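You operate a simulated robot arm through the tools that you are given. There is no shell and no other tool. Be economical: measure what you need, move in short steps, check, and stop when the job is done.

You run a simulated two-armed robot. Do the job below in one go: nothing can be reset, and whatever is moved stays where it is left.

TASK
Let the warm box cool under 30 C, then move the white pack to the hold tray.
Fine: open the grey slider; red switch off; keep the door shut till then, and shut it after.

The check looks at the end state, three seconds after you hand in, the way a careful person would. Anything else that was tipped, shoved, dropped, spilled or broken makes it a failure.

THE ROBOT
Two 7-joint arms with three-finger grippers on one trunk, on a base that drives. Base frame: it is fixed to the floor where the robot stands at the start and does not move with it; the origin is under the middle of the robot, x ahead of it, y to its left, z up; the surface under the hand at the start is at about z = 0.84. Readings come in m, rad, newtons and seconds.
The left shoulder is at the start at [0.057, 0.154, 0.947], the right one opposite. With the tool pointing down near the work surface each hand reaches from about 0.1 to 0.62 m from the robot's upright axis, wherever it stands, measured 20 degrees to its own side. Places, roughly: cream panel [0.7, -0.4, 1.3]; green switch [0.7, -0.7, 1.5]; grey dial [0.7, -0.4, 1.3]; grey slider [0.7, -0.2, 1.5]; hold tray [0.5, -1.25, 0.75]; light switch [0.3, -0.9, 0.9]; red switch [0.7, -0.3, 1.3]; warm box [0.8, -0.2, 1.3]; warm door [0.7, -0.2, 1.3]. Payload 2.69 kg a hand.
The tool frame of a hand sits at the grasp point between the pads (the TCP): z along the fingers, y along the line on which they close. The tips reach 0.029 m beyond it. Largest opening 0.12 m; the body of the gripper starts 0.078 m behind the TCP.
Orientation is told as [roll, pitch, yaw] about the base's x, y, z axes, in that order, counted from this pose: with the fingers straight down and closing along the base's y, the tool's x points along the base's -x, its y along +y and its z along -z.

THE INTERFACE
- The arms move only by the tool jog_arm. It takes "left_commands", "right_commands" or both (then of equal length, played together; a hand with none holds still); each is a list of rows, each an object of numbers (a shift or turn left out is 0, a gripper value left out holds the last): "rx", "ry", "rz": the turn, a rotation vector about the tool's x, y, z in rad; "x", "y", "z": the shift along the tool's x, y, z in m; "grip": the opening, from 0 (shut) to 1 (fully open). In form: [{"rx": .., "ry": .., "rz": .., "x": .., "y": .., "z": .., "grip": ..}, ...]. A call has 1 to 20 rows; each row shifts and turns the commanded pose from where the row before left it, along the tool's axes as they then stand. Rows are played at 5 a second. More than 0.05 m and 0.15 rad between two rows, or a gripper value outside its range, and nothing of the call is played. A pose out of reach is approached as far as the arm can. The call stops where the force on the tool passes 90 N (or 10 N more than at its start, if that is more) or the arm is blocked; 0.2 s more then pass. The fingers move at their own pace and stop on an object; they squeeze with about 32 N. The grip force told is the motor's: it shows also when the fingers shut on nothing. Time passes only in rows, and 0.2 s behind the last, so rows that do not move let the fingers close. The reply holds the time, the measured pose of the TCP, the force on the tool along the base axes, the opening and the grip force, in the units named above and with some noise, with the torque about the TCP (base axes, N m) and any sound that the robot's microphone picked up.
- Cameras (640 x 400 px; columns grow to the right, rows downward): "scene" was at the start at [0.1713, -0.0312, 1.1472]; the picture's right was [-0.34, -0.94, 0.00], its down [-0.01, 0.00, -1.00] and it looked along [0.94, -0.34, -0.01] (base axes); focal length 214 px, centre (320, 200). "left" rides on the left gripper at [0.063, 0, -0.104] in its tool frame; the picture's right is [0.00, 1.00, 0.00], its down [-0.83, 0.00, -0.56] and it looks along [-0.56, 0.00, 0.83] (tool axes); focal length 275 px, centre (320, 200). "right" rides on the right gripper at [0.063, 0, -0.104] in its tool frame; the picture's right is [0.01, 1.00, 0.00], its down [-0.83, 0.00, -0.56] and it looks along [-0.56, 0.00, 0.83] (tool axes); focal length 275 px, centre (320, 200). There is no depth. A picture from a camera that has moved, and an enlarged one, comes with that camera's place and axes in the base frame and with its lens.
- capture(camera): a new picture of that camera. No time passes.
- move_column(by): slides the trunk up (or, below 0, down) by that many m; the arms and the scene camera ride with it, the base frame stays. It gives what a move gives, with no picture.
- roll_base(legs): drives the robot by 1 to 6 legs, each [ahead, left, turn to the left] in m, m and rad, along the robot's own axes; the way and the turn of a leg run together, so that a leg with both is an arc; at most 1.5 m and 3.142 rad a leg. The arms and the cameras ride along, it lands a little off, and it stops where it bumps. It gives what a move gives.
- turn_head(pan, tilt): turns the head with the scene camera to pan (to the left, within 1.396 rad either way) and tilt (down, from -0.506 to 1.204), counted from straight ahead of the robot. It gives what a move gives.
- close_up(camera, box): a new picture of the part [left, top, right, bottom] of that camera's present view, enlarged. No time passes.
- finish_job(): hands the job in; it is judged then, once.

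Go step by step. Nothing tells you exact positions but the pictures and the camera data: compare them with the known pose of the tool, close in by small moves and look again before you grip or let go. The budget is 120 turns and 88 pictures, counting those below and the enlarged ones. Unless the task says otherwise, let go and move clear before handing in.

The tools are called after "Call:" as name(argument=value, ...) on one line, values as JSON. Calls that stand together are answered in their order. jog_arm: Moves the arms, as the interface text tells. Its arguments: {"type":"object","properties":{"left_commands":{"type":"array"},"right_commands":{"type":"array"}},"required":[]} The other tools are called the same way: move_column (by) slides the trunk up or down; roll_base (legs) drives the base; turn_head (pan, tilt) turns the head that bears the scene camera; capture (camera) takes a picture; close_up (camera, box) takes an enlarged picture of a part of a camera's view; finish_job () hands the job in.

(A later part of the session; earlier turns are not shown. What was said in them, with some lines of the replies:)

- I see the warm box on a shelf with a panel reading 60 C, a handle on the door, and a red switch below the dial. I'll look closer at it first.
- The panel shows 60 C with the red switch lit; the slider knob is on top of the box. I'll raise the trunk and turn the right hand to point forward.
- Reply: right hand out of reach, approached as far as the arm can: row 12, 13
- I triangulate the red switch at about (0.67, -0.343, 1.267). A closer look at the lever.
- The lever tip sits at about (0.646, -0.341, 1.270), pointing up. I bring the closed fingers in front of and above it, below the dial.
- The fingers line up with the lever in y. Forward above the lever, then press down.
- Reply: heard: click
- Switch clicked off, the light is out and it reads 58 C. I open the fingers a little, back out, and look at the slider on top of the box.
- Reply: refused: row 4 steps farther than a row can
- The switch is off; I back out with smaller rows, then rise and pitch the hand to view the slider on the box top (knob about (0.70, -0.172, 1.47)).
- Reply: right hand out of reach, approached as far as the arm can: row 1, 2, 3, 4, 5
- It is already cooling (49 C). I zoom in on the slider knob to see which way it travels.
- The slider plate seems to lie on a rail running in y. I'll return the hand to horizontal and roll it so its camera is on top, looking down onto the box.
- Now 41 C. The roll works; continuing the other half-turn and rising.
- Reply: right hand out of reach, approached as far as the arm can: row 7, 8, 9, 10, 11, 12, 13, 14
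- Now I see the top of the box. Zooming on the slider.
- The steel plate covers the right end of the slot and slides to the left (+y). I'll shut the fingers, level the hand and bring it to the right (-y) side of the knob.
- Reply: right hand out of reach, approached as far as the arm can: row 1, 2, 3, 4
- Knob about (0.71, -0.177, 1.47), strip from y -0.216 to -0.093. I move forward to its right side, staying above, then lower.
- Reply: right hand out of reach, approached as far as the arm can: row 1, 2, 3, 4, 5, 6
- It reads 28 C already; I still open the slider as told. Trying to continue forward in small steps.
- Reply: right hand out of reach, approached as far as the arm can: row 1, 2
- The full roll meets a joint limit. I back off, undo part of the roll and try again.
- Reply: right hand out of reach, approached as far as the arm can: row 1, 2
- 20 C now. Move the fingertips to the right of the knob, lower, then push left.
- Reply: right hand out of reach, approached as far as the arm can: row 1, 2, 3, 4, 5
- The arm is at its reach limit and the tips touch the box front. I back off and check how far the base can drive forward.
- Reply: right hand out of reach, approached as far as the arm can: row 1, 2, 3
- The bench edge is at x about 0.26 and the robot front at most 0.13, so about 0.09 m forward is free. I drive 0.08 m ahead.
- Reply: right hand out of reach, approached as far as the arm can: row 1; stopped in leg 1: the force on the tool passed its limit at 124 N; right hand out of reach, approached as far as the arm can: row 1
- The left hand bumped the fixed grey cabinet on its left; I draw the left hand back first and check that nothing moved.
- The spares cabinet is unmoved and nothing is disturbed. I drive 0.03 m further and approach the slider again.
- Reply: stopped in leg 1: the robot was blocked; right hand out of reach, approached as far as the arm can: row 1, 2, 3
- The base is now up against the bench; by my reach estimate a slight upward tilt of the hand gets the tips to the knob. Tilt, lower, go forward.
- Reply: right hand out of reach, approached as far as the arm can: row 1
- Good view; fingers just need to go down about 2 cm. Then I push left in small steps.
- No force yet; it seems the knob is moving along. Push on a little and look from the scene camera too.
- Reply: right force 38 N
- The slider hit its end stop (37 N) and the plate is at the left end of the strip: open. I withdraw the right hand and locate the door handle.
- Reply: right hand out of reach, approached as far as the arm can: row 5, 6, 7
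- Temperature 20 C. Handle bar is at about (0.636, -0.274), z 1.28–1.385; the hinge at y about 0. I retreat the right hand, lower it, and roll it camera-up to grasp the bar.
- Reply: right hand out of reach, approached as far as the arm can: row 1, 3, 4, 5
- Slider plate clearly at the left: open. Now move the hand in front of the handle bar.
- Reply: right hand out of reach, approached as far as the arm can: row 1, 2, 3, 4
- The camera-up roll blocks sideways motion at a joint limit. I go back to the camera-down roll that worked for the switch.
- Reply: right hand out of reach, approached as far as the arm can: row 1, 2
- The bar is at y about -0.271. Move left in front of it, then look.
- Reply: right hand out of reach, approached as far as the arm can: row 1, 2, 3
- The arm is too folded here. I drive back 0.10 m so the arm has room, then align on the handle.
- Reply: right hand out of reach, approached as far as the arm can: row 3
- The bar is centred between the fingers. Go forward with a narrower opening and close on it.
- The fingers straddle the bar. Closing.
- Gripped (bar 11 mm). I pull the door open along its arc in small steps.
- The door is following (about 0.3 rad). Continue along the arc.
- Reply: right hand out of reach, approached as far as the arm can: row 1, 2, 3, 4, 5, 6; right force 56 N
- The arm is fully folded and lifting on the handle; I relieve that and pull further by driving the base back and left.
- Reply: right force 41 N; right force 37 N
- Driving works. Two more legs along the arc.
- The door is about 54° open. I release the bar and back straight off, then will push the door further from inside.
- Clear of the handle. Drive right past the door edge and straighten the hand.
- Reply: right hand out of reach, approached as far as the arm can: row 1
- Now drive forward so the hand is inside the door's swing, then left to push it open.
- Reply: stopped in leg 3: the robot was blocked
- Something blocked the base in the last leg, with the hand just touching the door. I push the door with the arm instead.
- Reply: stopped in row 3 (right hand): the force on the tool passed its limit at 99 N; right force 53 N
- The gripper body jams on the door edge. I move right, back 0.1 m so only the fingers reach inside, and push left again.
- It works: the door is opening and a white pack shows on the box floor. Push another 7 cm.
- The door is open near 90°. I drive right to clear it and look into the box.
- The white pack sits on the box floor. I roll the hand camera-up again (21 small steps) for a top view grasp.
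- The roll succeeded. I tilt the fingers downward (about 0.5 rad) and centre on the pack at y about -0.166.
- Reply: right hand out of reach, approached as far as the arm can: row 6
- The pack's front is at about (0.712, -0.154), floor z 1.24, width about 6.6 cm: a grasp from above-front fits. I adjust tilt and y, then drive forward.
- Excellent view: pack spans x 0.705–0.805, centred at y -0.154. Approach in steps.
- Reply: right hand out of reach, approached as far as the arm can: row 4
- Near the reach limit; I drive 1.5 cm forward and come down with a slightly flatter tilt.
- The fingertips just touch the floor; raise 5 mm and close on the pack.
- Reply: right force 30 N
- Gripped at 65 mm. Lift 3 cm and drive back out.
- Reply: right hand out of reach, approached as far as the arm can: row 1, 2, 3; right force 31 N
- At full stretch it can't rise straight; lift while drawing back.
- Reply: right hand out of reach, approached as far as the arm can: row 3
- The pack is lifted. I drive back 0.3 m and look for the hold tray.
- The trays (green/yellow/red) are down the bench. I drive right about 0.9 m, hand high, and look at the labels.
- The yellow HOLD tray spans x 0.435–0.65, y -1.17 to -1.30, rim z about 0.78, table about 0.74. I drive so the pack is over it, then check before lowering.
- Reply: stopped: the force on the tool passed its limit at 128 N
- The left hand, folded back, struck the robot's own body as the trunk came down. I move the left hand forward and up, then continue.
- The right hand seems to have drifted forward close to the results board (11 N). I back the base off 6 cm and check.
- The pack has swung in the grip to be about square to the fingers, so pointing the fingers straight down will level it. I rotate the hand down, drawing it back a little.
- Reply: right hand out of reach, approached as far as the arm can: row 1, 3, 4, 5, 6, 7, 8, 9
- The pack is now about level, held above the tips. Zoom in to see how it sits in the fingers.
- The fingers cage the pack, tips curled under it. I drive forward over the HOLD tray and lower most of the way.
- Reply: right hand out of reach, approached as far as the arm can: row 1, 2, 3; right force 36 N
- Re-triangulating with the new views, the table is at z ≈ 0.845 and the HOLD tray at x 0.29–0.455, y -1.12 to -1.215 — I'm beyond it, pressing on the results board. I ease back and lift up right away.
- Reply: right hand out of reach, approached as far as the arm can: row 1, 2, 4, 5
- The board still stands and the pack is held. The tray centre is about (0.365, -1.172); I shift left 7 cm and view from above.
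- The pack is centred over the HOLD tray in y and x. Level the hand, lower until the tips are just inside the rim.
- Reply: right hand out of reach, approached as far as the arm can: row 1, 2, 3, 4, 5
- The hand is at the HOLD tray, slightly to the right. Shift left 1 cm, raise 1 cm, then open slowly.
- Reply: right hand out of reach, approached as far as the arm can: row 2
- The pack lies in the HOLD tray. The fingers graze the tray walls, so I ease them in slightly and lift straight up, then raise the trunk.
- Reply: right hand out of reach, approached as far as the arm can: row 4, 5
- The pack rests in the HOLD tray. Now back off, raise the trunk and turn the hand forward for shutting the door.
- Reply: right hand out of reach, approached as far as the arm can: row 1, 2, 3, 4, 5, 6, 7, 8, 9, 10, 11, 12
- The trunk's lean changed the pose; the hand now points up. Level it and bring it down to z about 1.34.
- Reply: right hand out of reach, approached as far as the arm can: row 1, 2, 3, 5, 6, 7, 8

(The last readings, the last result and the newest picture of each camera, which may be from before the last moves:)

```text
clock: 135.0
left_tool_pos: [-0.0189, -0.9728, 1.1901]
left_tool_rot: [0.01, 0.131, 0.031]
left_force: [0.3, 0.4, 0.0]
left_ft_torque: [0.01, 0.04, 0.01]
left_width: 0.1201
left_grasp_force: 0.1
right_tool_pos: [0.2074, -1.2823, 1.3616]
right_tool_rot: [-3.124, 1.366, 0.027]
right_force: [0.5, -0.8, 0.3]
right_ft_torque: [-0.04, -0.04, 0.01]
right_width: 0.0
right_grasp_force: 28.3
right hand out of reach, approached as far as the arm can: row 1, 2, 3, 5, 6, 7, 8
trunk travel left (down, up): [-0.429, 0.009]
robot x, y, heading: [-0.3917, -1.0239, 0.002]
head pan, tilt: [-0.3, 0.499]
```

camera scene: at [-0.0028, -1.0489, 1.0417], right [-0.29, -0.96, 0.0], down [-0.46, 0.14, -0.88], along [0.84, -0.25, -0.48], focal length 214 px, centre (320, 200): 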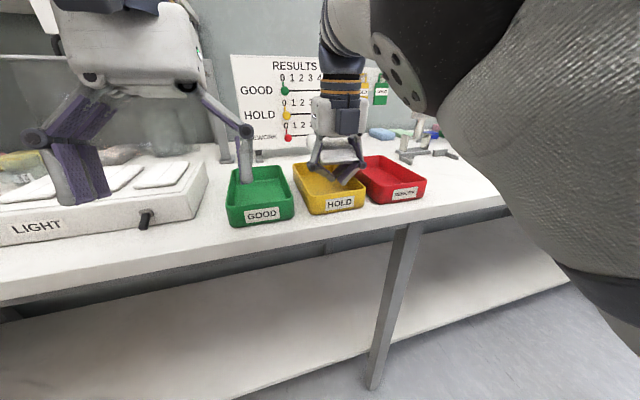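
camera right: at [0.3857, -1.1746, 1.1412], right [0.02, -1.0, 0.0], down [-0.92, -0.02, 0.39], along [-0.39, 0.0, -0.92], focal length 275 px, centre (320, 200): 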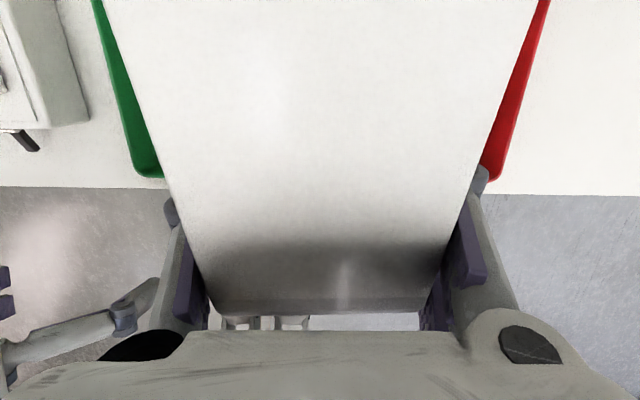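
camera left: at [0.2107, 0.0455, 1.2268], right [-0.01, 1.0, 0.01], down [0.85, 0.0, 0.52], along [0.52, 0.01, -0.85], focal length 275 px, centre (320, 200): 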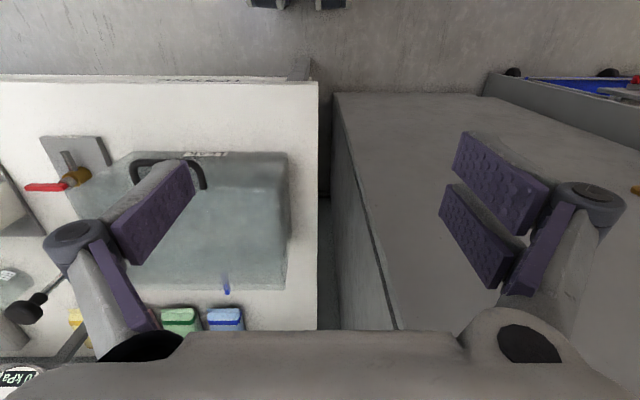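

Height is fine (z 1.36). Drive left in front of everything, until the right hand is left of the open door's edge.

Call:
roll_base(legs=[[0, 0.7, 0], [0, 0.64, 0]])

Call:
turn_head(pan=-0.5, tilt=0.0)

Call:
capture(camera="scene")

```text
clock: 145.8
left_tool_pos: [-0.0423, 0.3671, 1.1892]
left_tool_rot: [0.011, 0.133, 0.049]
left_force: [-0.9, 0.6, 0.2]
left_ft_torque: [-0.01, 0.0, 0.01]
left_width: 0.1197
left_grasp_force: 0.0
right_tool_pos: [0.1896, 0.0595, 1.359]
right_tool_rot: [-3.123, 1.37, 0.047]
right_force: [0.1, 0.2, -0.3]
right_ft_torque: [0.04, 0.0, -0.03]
right_width: 0.0001
right_grasp_force: 29.5
trunk travel left (down, up): [-0.429, 0.009]
robot x, y, heading: [-0.4155, 0.3039, 0.031]
head pan, tilt: [-0.3, 0.499]
```

```text
clock: 146.7
left_tool_pos: [-0.0428, 0.3671, 1.1879]
left_tool_rot: [0.011, 0.133, 0.051]
left_force: [0.8, 0.0, 0.0]
left_ft_torque: [0.07, -0.02, 0.0]
left_width: 0.12
left_grasp_force: 0.0
right_tool_pos: [0.1889, 0.0622, 1.3593]
right_tool_rot: [-3.122, 1.37, 0.045]
right_force: [-0.2, 0.0, -0.4]
right_ft_torque: [0.01, 0.0, -0.01]
right_width: 0.0001
right_grasp_force: 28.8
trunk travel left (down, up): [-0.429, 0.009]
robot x, y, heading: [-0.4129, 0.3042, 0.018]
head pan, tilt: [-0.499, 0.0]
```

```text
2 pictures are left
camera scene: at [-0.3228, 0.2652, 1.2749], right [-0.46, -0.89, 0.0], down [0.0, 0.0, -1.0], along [0.89, -0.46, 0.0], focal length 214 px, centre (320, 200)
```

scene: 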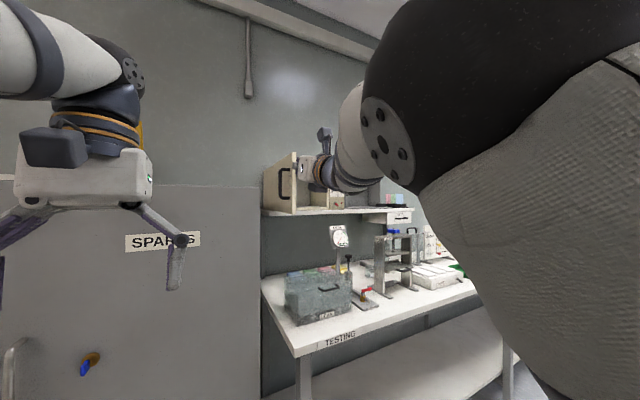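

The door stands open ahead with its handle side toward me; my hand is just left of it. Move forward so the fingertips overlap the outer face, then push right.

Call:
roll_base(legs=[[0.17, 0, 0]])

Call:
roll_base(legs=[[0.005, -0.08, 0], [0.02, -0.08, 0]])

```text
clock: 148.2
left_tool_pos: [0.1319, 0.371, 1.1879]
left_tool_rot: [0.01, 0.133, 0.048]
left_force: [-0.2, 0.0, -0.6]
left_ft_torque: [0.02, 0.01, 0.02]
left_width: 0.12
left_grasp_force: 0.1
right_tool_pos: [0.3642, 0.0645, 1.3607]
right_tool_rot: [-3.122, 1.368, 0.048]
right_force: [0.9, 0.2, 0.4]
right_ft_torque: [-0.01, -0.02, 0.01]
right_width: 0.0
right_grasp_force: 28.7
trunk travel left (down, up): [-0.429, 0.009]
robot x, y, heading: [-0.2427, 0.3056, 0.022]
head pan, tilt: [-0.499, 0.0]
```

```text
clock: 150.3
left_tool_pos: [0.155, 0.2138, 1.1899]
left_tool_rot: [0.012, 0.126, 0.053]
left_force: [0.6, -1.3, 0.2]
left_ft_torque: [0.01, -0.04, -0.02]
left_width: 0.1203
left_grasp_force: 0.1
right_tool_pos: [0.3871, -0.0947, 1.3609]
right_tool_rot: [-3.104, 1.368, 0.067]
right_force: [-43.0, -14.1, -23.2]
right_ft_torque: [-0.39, -0.46, -0.25]
right_width: 0.0061
right_grasp_force: 29.1
trunk travel left (down, up): [-0.429, 0.009]
robot x, y, heading: [-0.2141, 0.1559, 0.029]
head pan, tilt: [-0.499, 0.0]
```

The fingertips engaged the handle and the door is following (about 28° closed). I continue along the arc.

Call:
roll_base(legs=[[0.015, -0.04, 0], [0.025, -0.035, 0]])

```text
clock: 151.9
left_tool_pos: [0.1976, 0.1374, 1.1906]
left_tool_rot: [0.013, 0.128, 0.055]
left_force: [-0.1, -0.2, 0.3]
left_ft_torque: [0.04, 0.0, -0.04]
left_width: 0.1198
left_grasp_force: 0.1
right_tool_pos: [0.4288, -0.1714, 1.3612]
right_tool_rot: [-3.094, 1.369, 0.072]
right_force: [-29.8, -23.7, -6.1]
right_ft_torque: [0.36, -0.49, -0.5]
right_width: 0.0
right_grasp_force: 28.6
trunk travel left (down, up): [-0.429, 0.009]
robot x, y, heading: [-0.1741, 0.0808, 0.028]
head pan, tilt: [-0.499, 0.0]
```

Forces look radial; I check with a picture.

Call:
close_up(camera="scene", box=[230, 100, 430, 225])

```text
3.20 times, centred on (330, 162) of scene
camera zoom: at [-0.0833, 0.0344, 1.2752], right [-0.45, -0.89, -0.01], down [0.0, 0.0, -1.0], along [0.89, -0.45, 0.0], focal length 686 px, centre (288, 320)
```

zoom: 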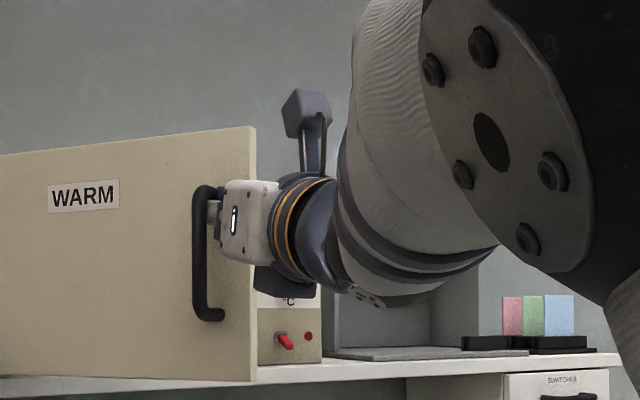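

The fingers press the outer face between handle and edge: good. Keep closing along the arc.

Call:
roll_base(legs=[[0.02, -0.05, 0], [0.05, -0.03, 0]])

Call:
roll_base(legs=[[0.06, -0.015, 0]])

```text
clock: 153.5
left_tool_pos: [0.272, 0.0627, 1.1881]
left_tool_rot: [0.009, 0.133, 0.053]
left_force: [0.3, -0.4, -0.6]
left_ft_torque: [0.03, 0.0, -0.03]
left_width: 0.12
left_grasp_force: 0.1
right_tool_pos: [0.5047, -0.2469, 1.3578]
right_tool_rot: [-3.11, 1.373, 0.052]
right_force: [0.4, 0.4, -0.1]
right_ft_torque: [-0.01, -0.05, 0.04]
right_width: 0.0001
right_grasp_force: 28.4
trunk travel left (down, up): [-0.429, 0.009]
robot x, y, heading: [-0.101, 0.003, 0.026]
head pan, tilt: [-0.499, 0.0]
```

```text
clock: 154.5
left_tool_pos: [0.3308, 0.0506, 1.1879]
left_tool_rot: [0.011, 0.132, 0.054]
left_force: [0.3, -0.5, -0.3]
left_ft_torque: [0.0, 0.02, 0.03]
left_width: 0.1198
left_grasp_force: 0.1
right_tool_pos: [0.5647, -0.2588, 1.3586]
right_tool_rot: [-3.113, 1.374, 0.054]
right_force: [-0.3, 0.3, -0.1]
right_ft_torque: [-0.01, -0.01, 0.05]
right_width: 0.0
right_grasp_force: 28.4
trunk travel left (down, up): [-0.429, 0.009]
robot x, y, heading: [-0.0402, -0.0095, 0.029]
head pan, tilt: [-0.499, 0.0]
```

Door is following freely. First draw the left hand back from the cabinet, then push on.

Call:
jog_arm(left_commands=[{"x": 0.04}, {"x": 0.04}, {"x": 0.04}])

Call:
roll_base(legs=[[0.035, 0, 0]])

```text
clock: 155.3
left_tool_pos: [0.2111, 0.0421, 1.2046]
left_tool_rot: [0.011, 0.13, 0.053]
left_force: [-0.5, -0.4, 0.3]
left_ft_torque: [-0.01, -0.01, -0.01]
left_width: 0.1202
left_grasp_force: 0.1
right_tool_pos: [0.5629, -0.2588, 1.3603]
right_tool_rot: [-3.117, 1.37, 0.05]
right_force: [-0.5, 0.0, 0.5]
right_ft_torque: [-0.02, 0.01, 0.02]
right_width: 0.0002
right_grasp_force: 28.7
trunk travel left (down, up): [-0.429, 0.009]
robot x, y, heading: [-0.0404, -0.0135, 0.025]
head pan, tilt: [-0.499, 0.0]
```

```text
clock: 156.1
left_tool_pos: [0.2467, 0.0419, 1.2031]
left_tool_rot: [0.01, 0.132, 0.052]
left_force: [-0.5, -0.1, -0.3]
left_ft_torque: [0.02, 0.0, 0.02]
left_width: 0.1199
left_grasp_force: 0.1
right_tool_pos: [0.597, -0.259, 1.3598]
right_tool_rot: [-3.109, 1.375, 0.054]
right_force: [0.9, -0.3, 0.3]
right_ft_torque: [0.04, -0.05, 0.01]
right_width: 0.0001
right_grasp_force: 28.6
trunk travel left (down, up): [-0.429, 0.009]
robot x, y, heading: [-0.0066, -0.0095, 0.028]
head pan, tilt: [-0.499, 0.0]
```

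Call:
roll_base(legs=[[0.02, 0, 0]])

Call:
roll_base(legs=[[0.015, 0, 0]])

```text
clock: 156.9
left_tool_pos: [0.266, 0.0456, 1.2025]
left_tool_rot: [0.008, 0.133, 0.052]
left_force: [0.3, 0.1, -0.3]
left_ft_torque: [-0.04, 0.01, -0.04]
left_width: 0.12
left_grasp_force: 0.0
right_tool_pos: [0.6167, -0.2558, 1.3585]
right_tool_rot: [-3.12, 1.375, 0.044]
right_force: [-4.3, 7.7, -1.6]
right_ft_torque: [0.03, 0.04, 0.07]
right_width: 0.0001
right_grasp_force: 28.2
trunk travel left (down, up): [-0.429, 0.009]
robot x, y, heading: [0.012, -0.0132, 0.023]
head pan, tilt: [-0.499, 0.0]
```

```text
clock: 157.7
left_tool_pos: [0.2804, 0.0484, 1.2024]
left_tool_rot: [0.006, 0.131, 0.052]
left_force: [0.6, 0.1, 0.1]
left_ft_torque: [-0.02, 0.0, 0.01]
left_width: 0.1201
left_grasp_force: 0.1
right_tool_pos: [0.6342, -0.2523, 1.3595]
right_tool_rot: [-3.136, 1.374, 0.035]
right_force: [2.0, 14.5, 6.5]
right_ft_torque: [0.03, -0.03, -0.02]
right_width: 0.0
right_grasp_force: 28.3
trunk travel left (down, up): [-0.429, 0.009]
robot x, y, heading: [0.0249, -0.0061, 0.024]
head pan, tilt: [-0.499, 0.0]
```

The finger slid beside the bar; continue the last centimetre onto the door face.

Call:
roll_base(legs=[[0.012, 0.006, 0]])

```text
clock: 158.4
left_tool_pos: [0.2832, 0.0505, 1.2045]
left_tool_rot: [0.008, 0.123, 0.052]
left_force: [0.7, -0.5, 0.3]
left_ft_torque: [0.01, 0.02, -0.01]
left_width: 0.1201
left_grasp_force: 0.1
right_tool_pos: [0.634, -0.2509, 1.3616]
right_tool_rot: [-3.112, 1.373, 0.05]
right_force: [-69.7, 2.2, -32.8]
right_ft_torque: [0.11, 2.13, -0.18]
right_width: 0.0
right_grasp_force: 28.5
trunk travel left (down, up): [-0.429, 0.009]
robot x, y, heading: [0.0393, -0.004, 0.025]
head pan, tilt: [-0.499, 0.0]
```

Firm stop at 70 N: the door is shut. Back straight away and verify with the last picture(s).

Call:
roll_base(legs=[[-0.22, 0, 0]])

Call:
close_up(camera="scene", box=[200, 90, 440, 240])

```text
clock: 160.1
left_tool_pos: [0.0777, 0.0453, 1.2027]
left_tool_rot: [0.008, 0.133, 0.051]
left_force: [0.1, -0.1, -0.2]
left_ft_torque: [0.02, -0.05, -0.02]
left_width: 0.1197
left_grasp_force: 0.1
right_tool_pos: [0.4312, -0.2576, 1.3554]
right_tool_rot: [-3.114, 1.379, 0.051]
right_force: [-0.7, -0.3, -0.3]
right_ft_torque: [0.0, 0.06, 0.02]
right_width: 0.0002
right_grasp_force: 28.4
trunk travel left (down, up): [-0.429, 0.009]
robot x, y, heading: [-0.1707, -0.0087, 0.026]
head pan, tilt: [-0.499, 0.0]
```

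```text
2.67 times, centred on (320, 165) of scene
camera zoom: at [-0.083, -0.0502, 1.2749], right [-0.45, -0.89, 0.0], down [0.0, 0.0, -1.0], along [0.89, -0.45, 0.0], focal length 572 px, centre (320, 293)
```

zoom: 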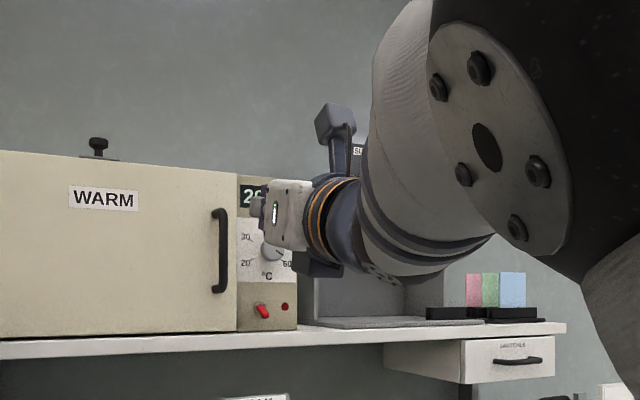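

The door is shut flush, the switch is off with its light out, the slider is open and the pack lies in the HOLD tray. Both hands are clear, so I hand in.

Call:
finish_job()

```text
The job is handed in.
```

The job is handed in. The warm box was switched off, its slider opened, and it had cooled to 20 C before I opened the door. The white pack is in the HOLD tray and the door is shut again.

A few things did not go cleanly:
- **Bumps:** the left hand hit the SPARES cabinet once, and the base ran up against the bench. Neither seemed to move.
- **Results board:** the right hand and the pack pressed on it twice. It was still standing when I last looked.
- **Pack:** it turned in the grip when it met the board, and I let it down the last few centimetres into the tray by opening the fingers slowly. The fingers grazed the tray walls, so the tray may have shifted by a few millimetres.
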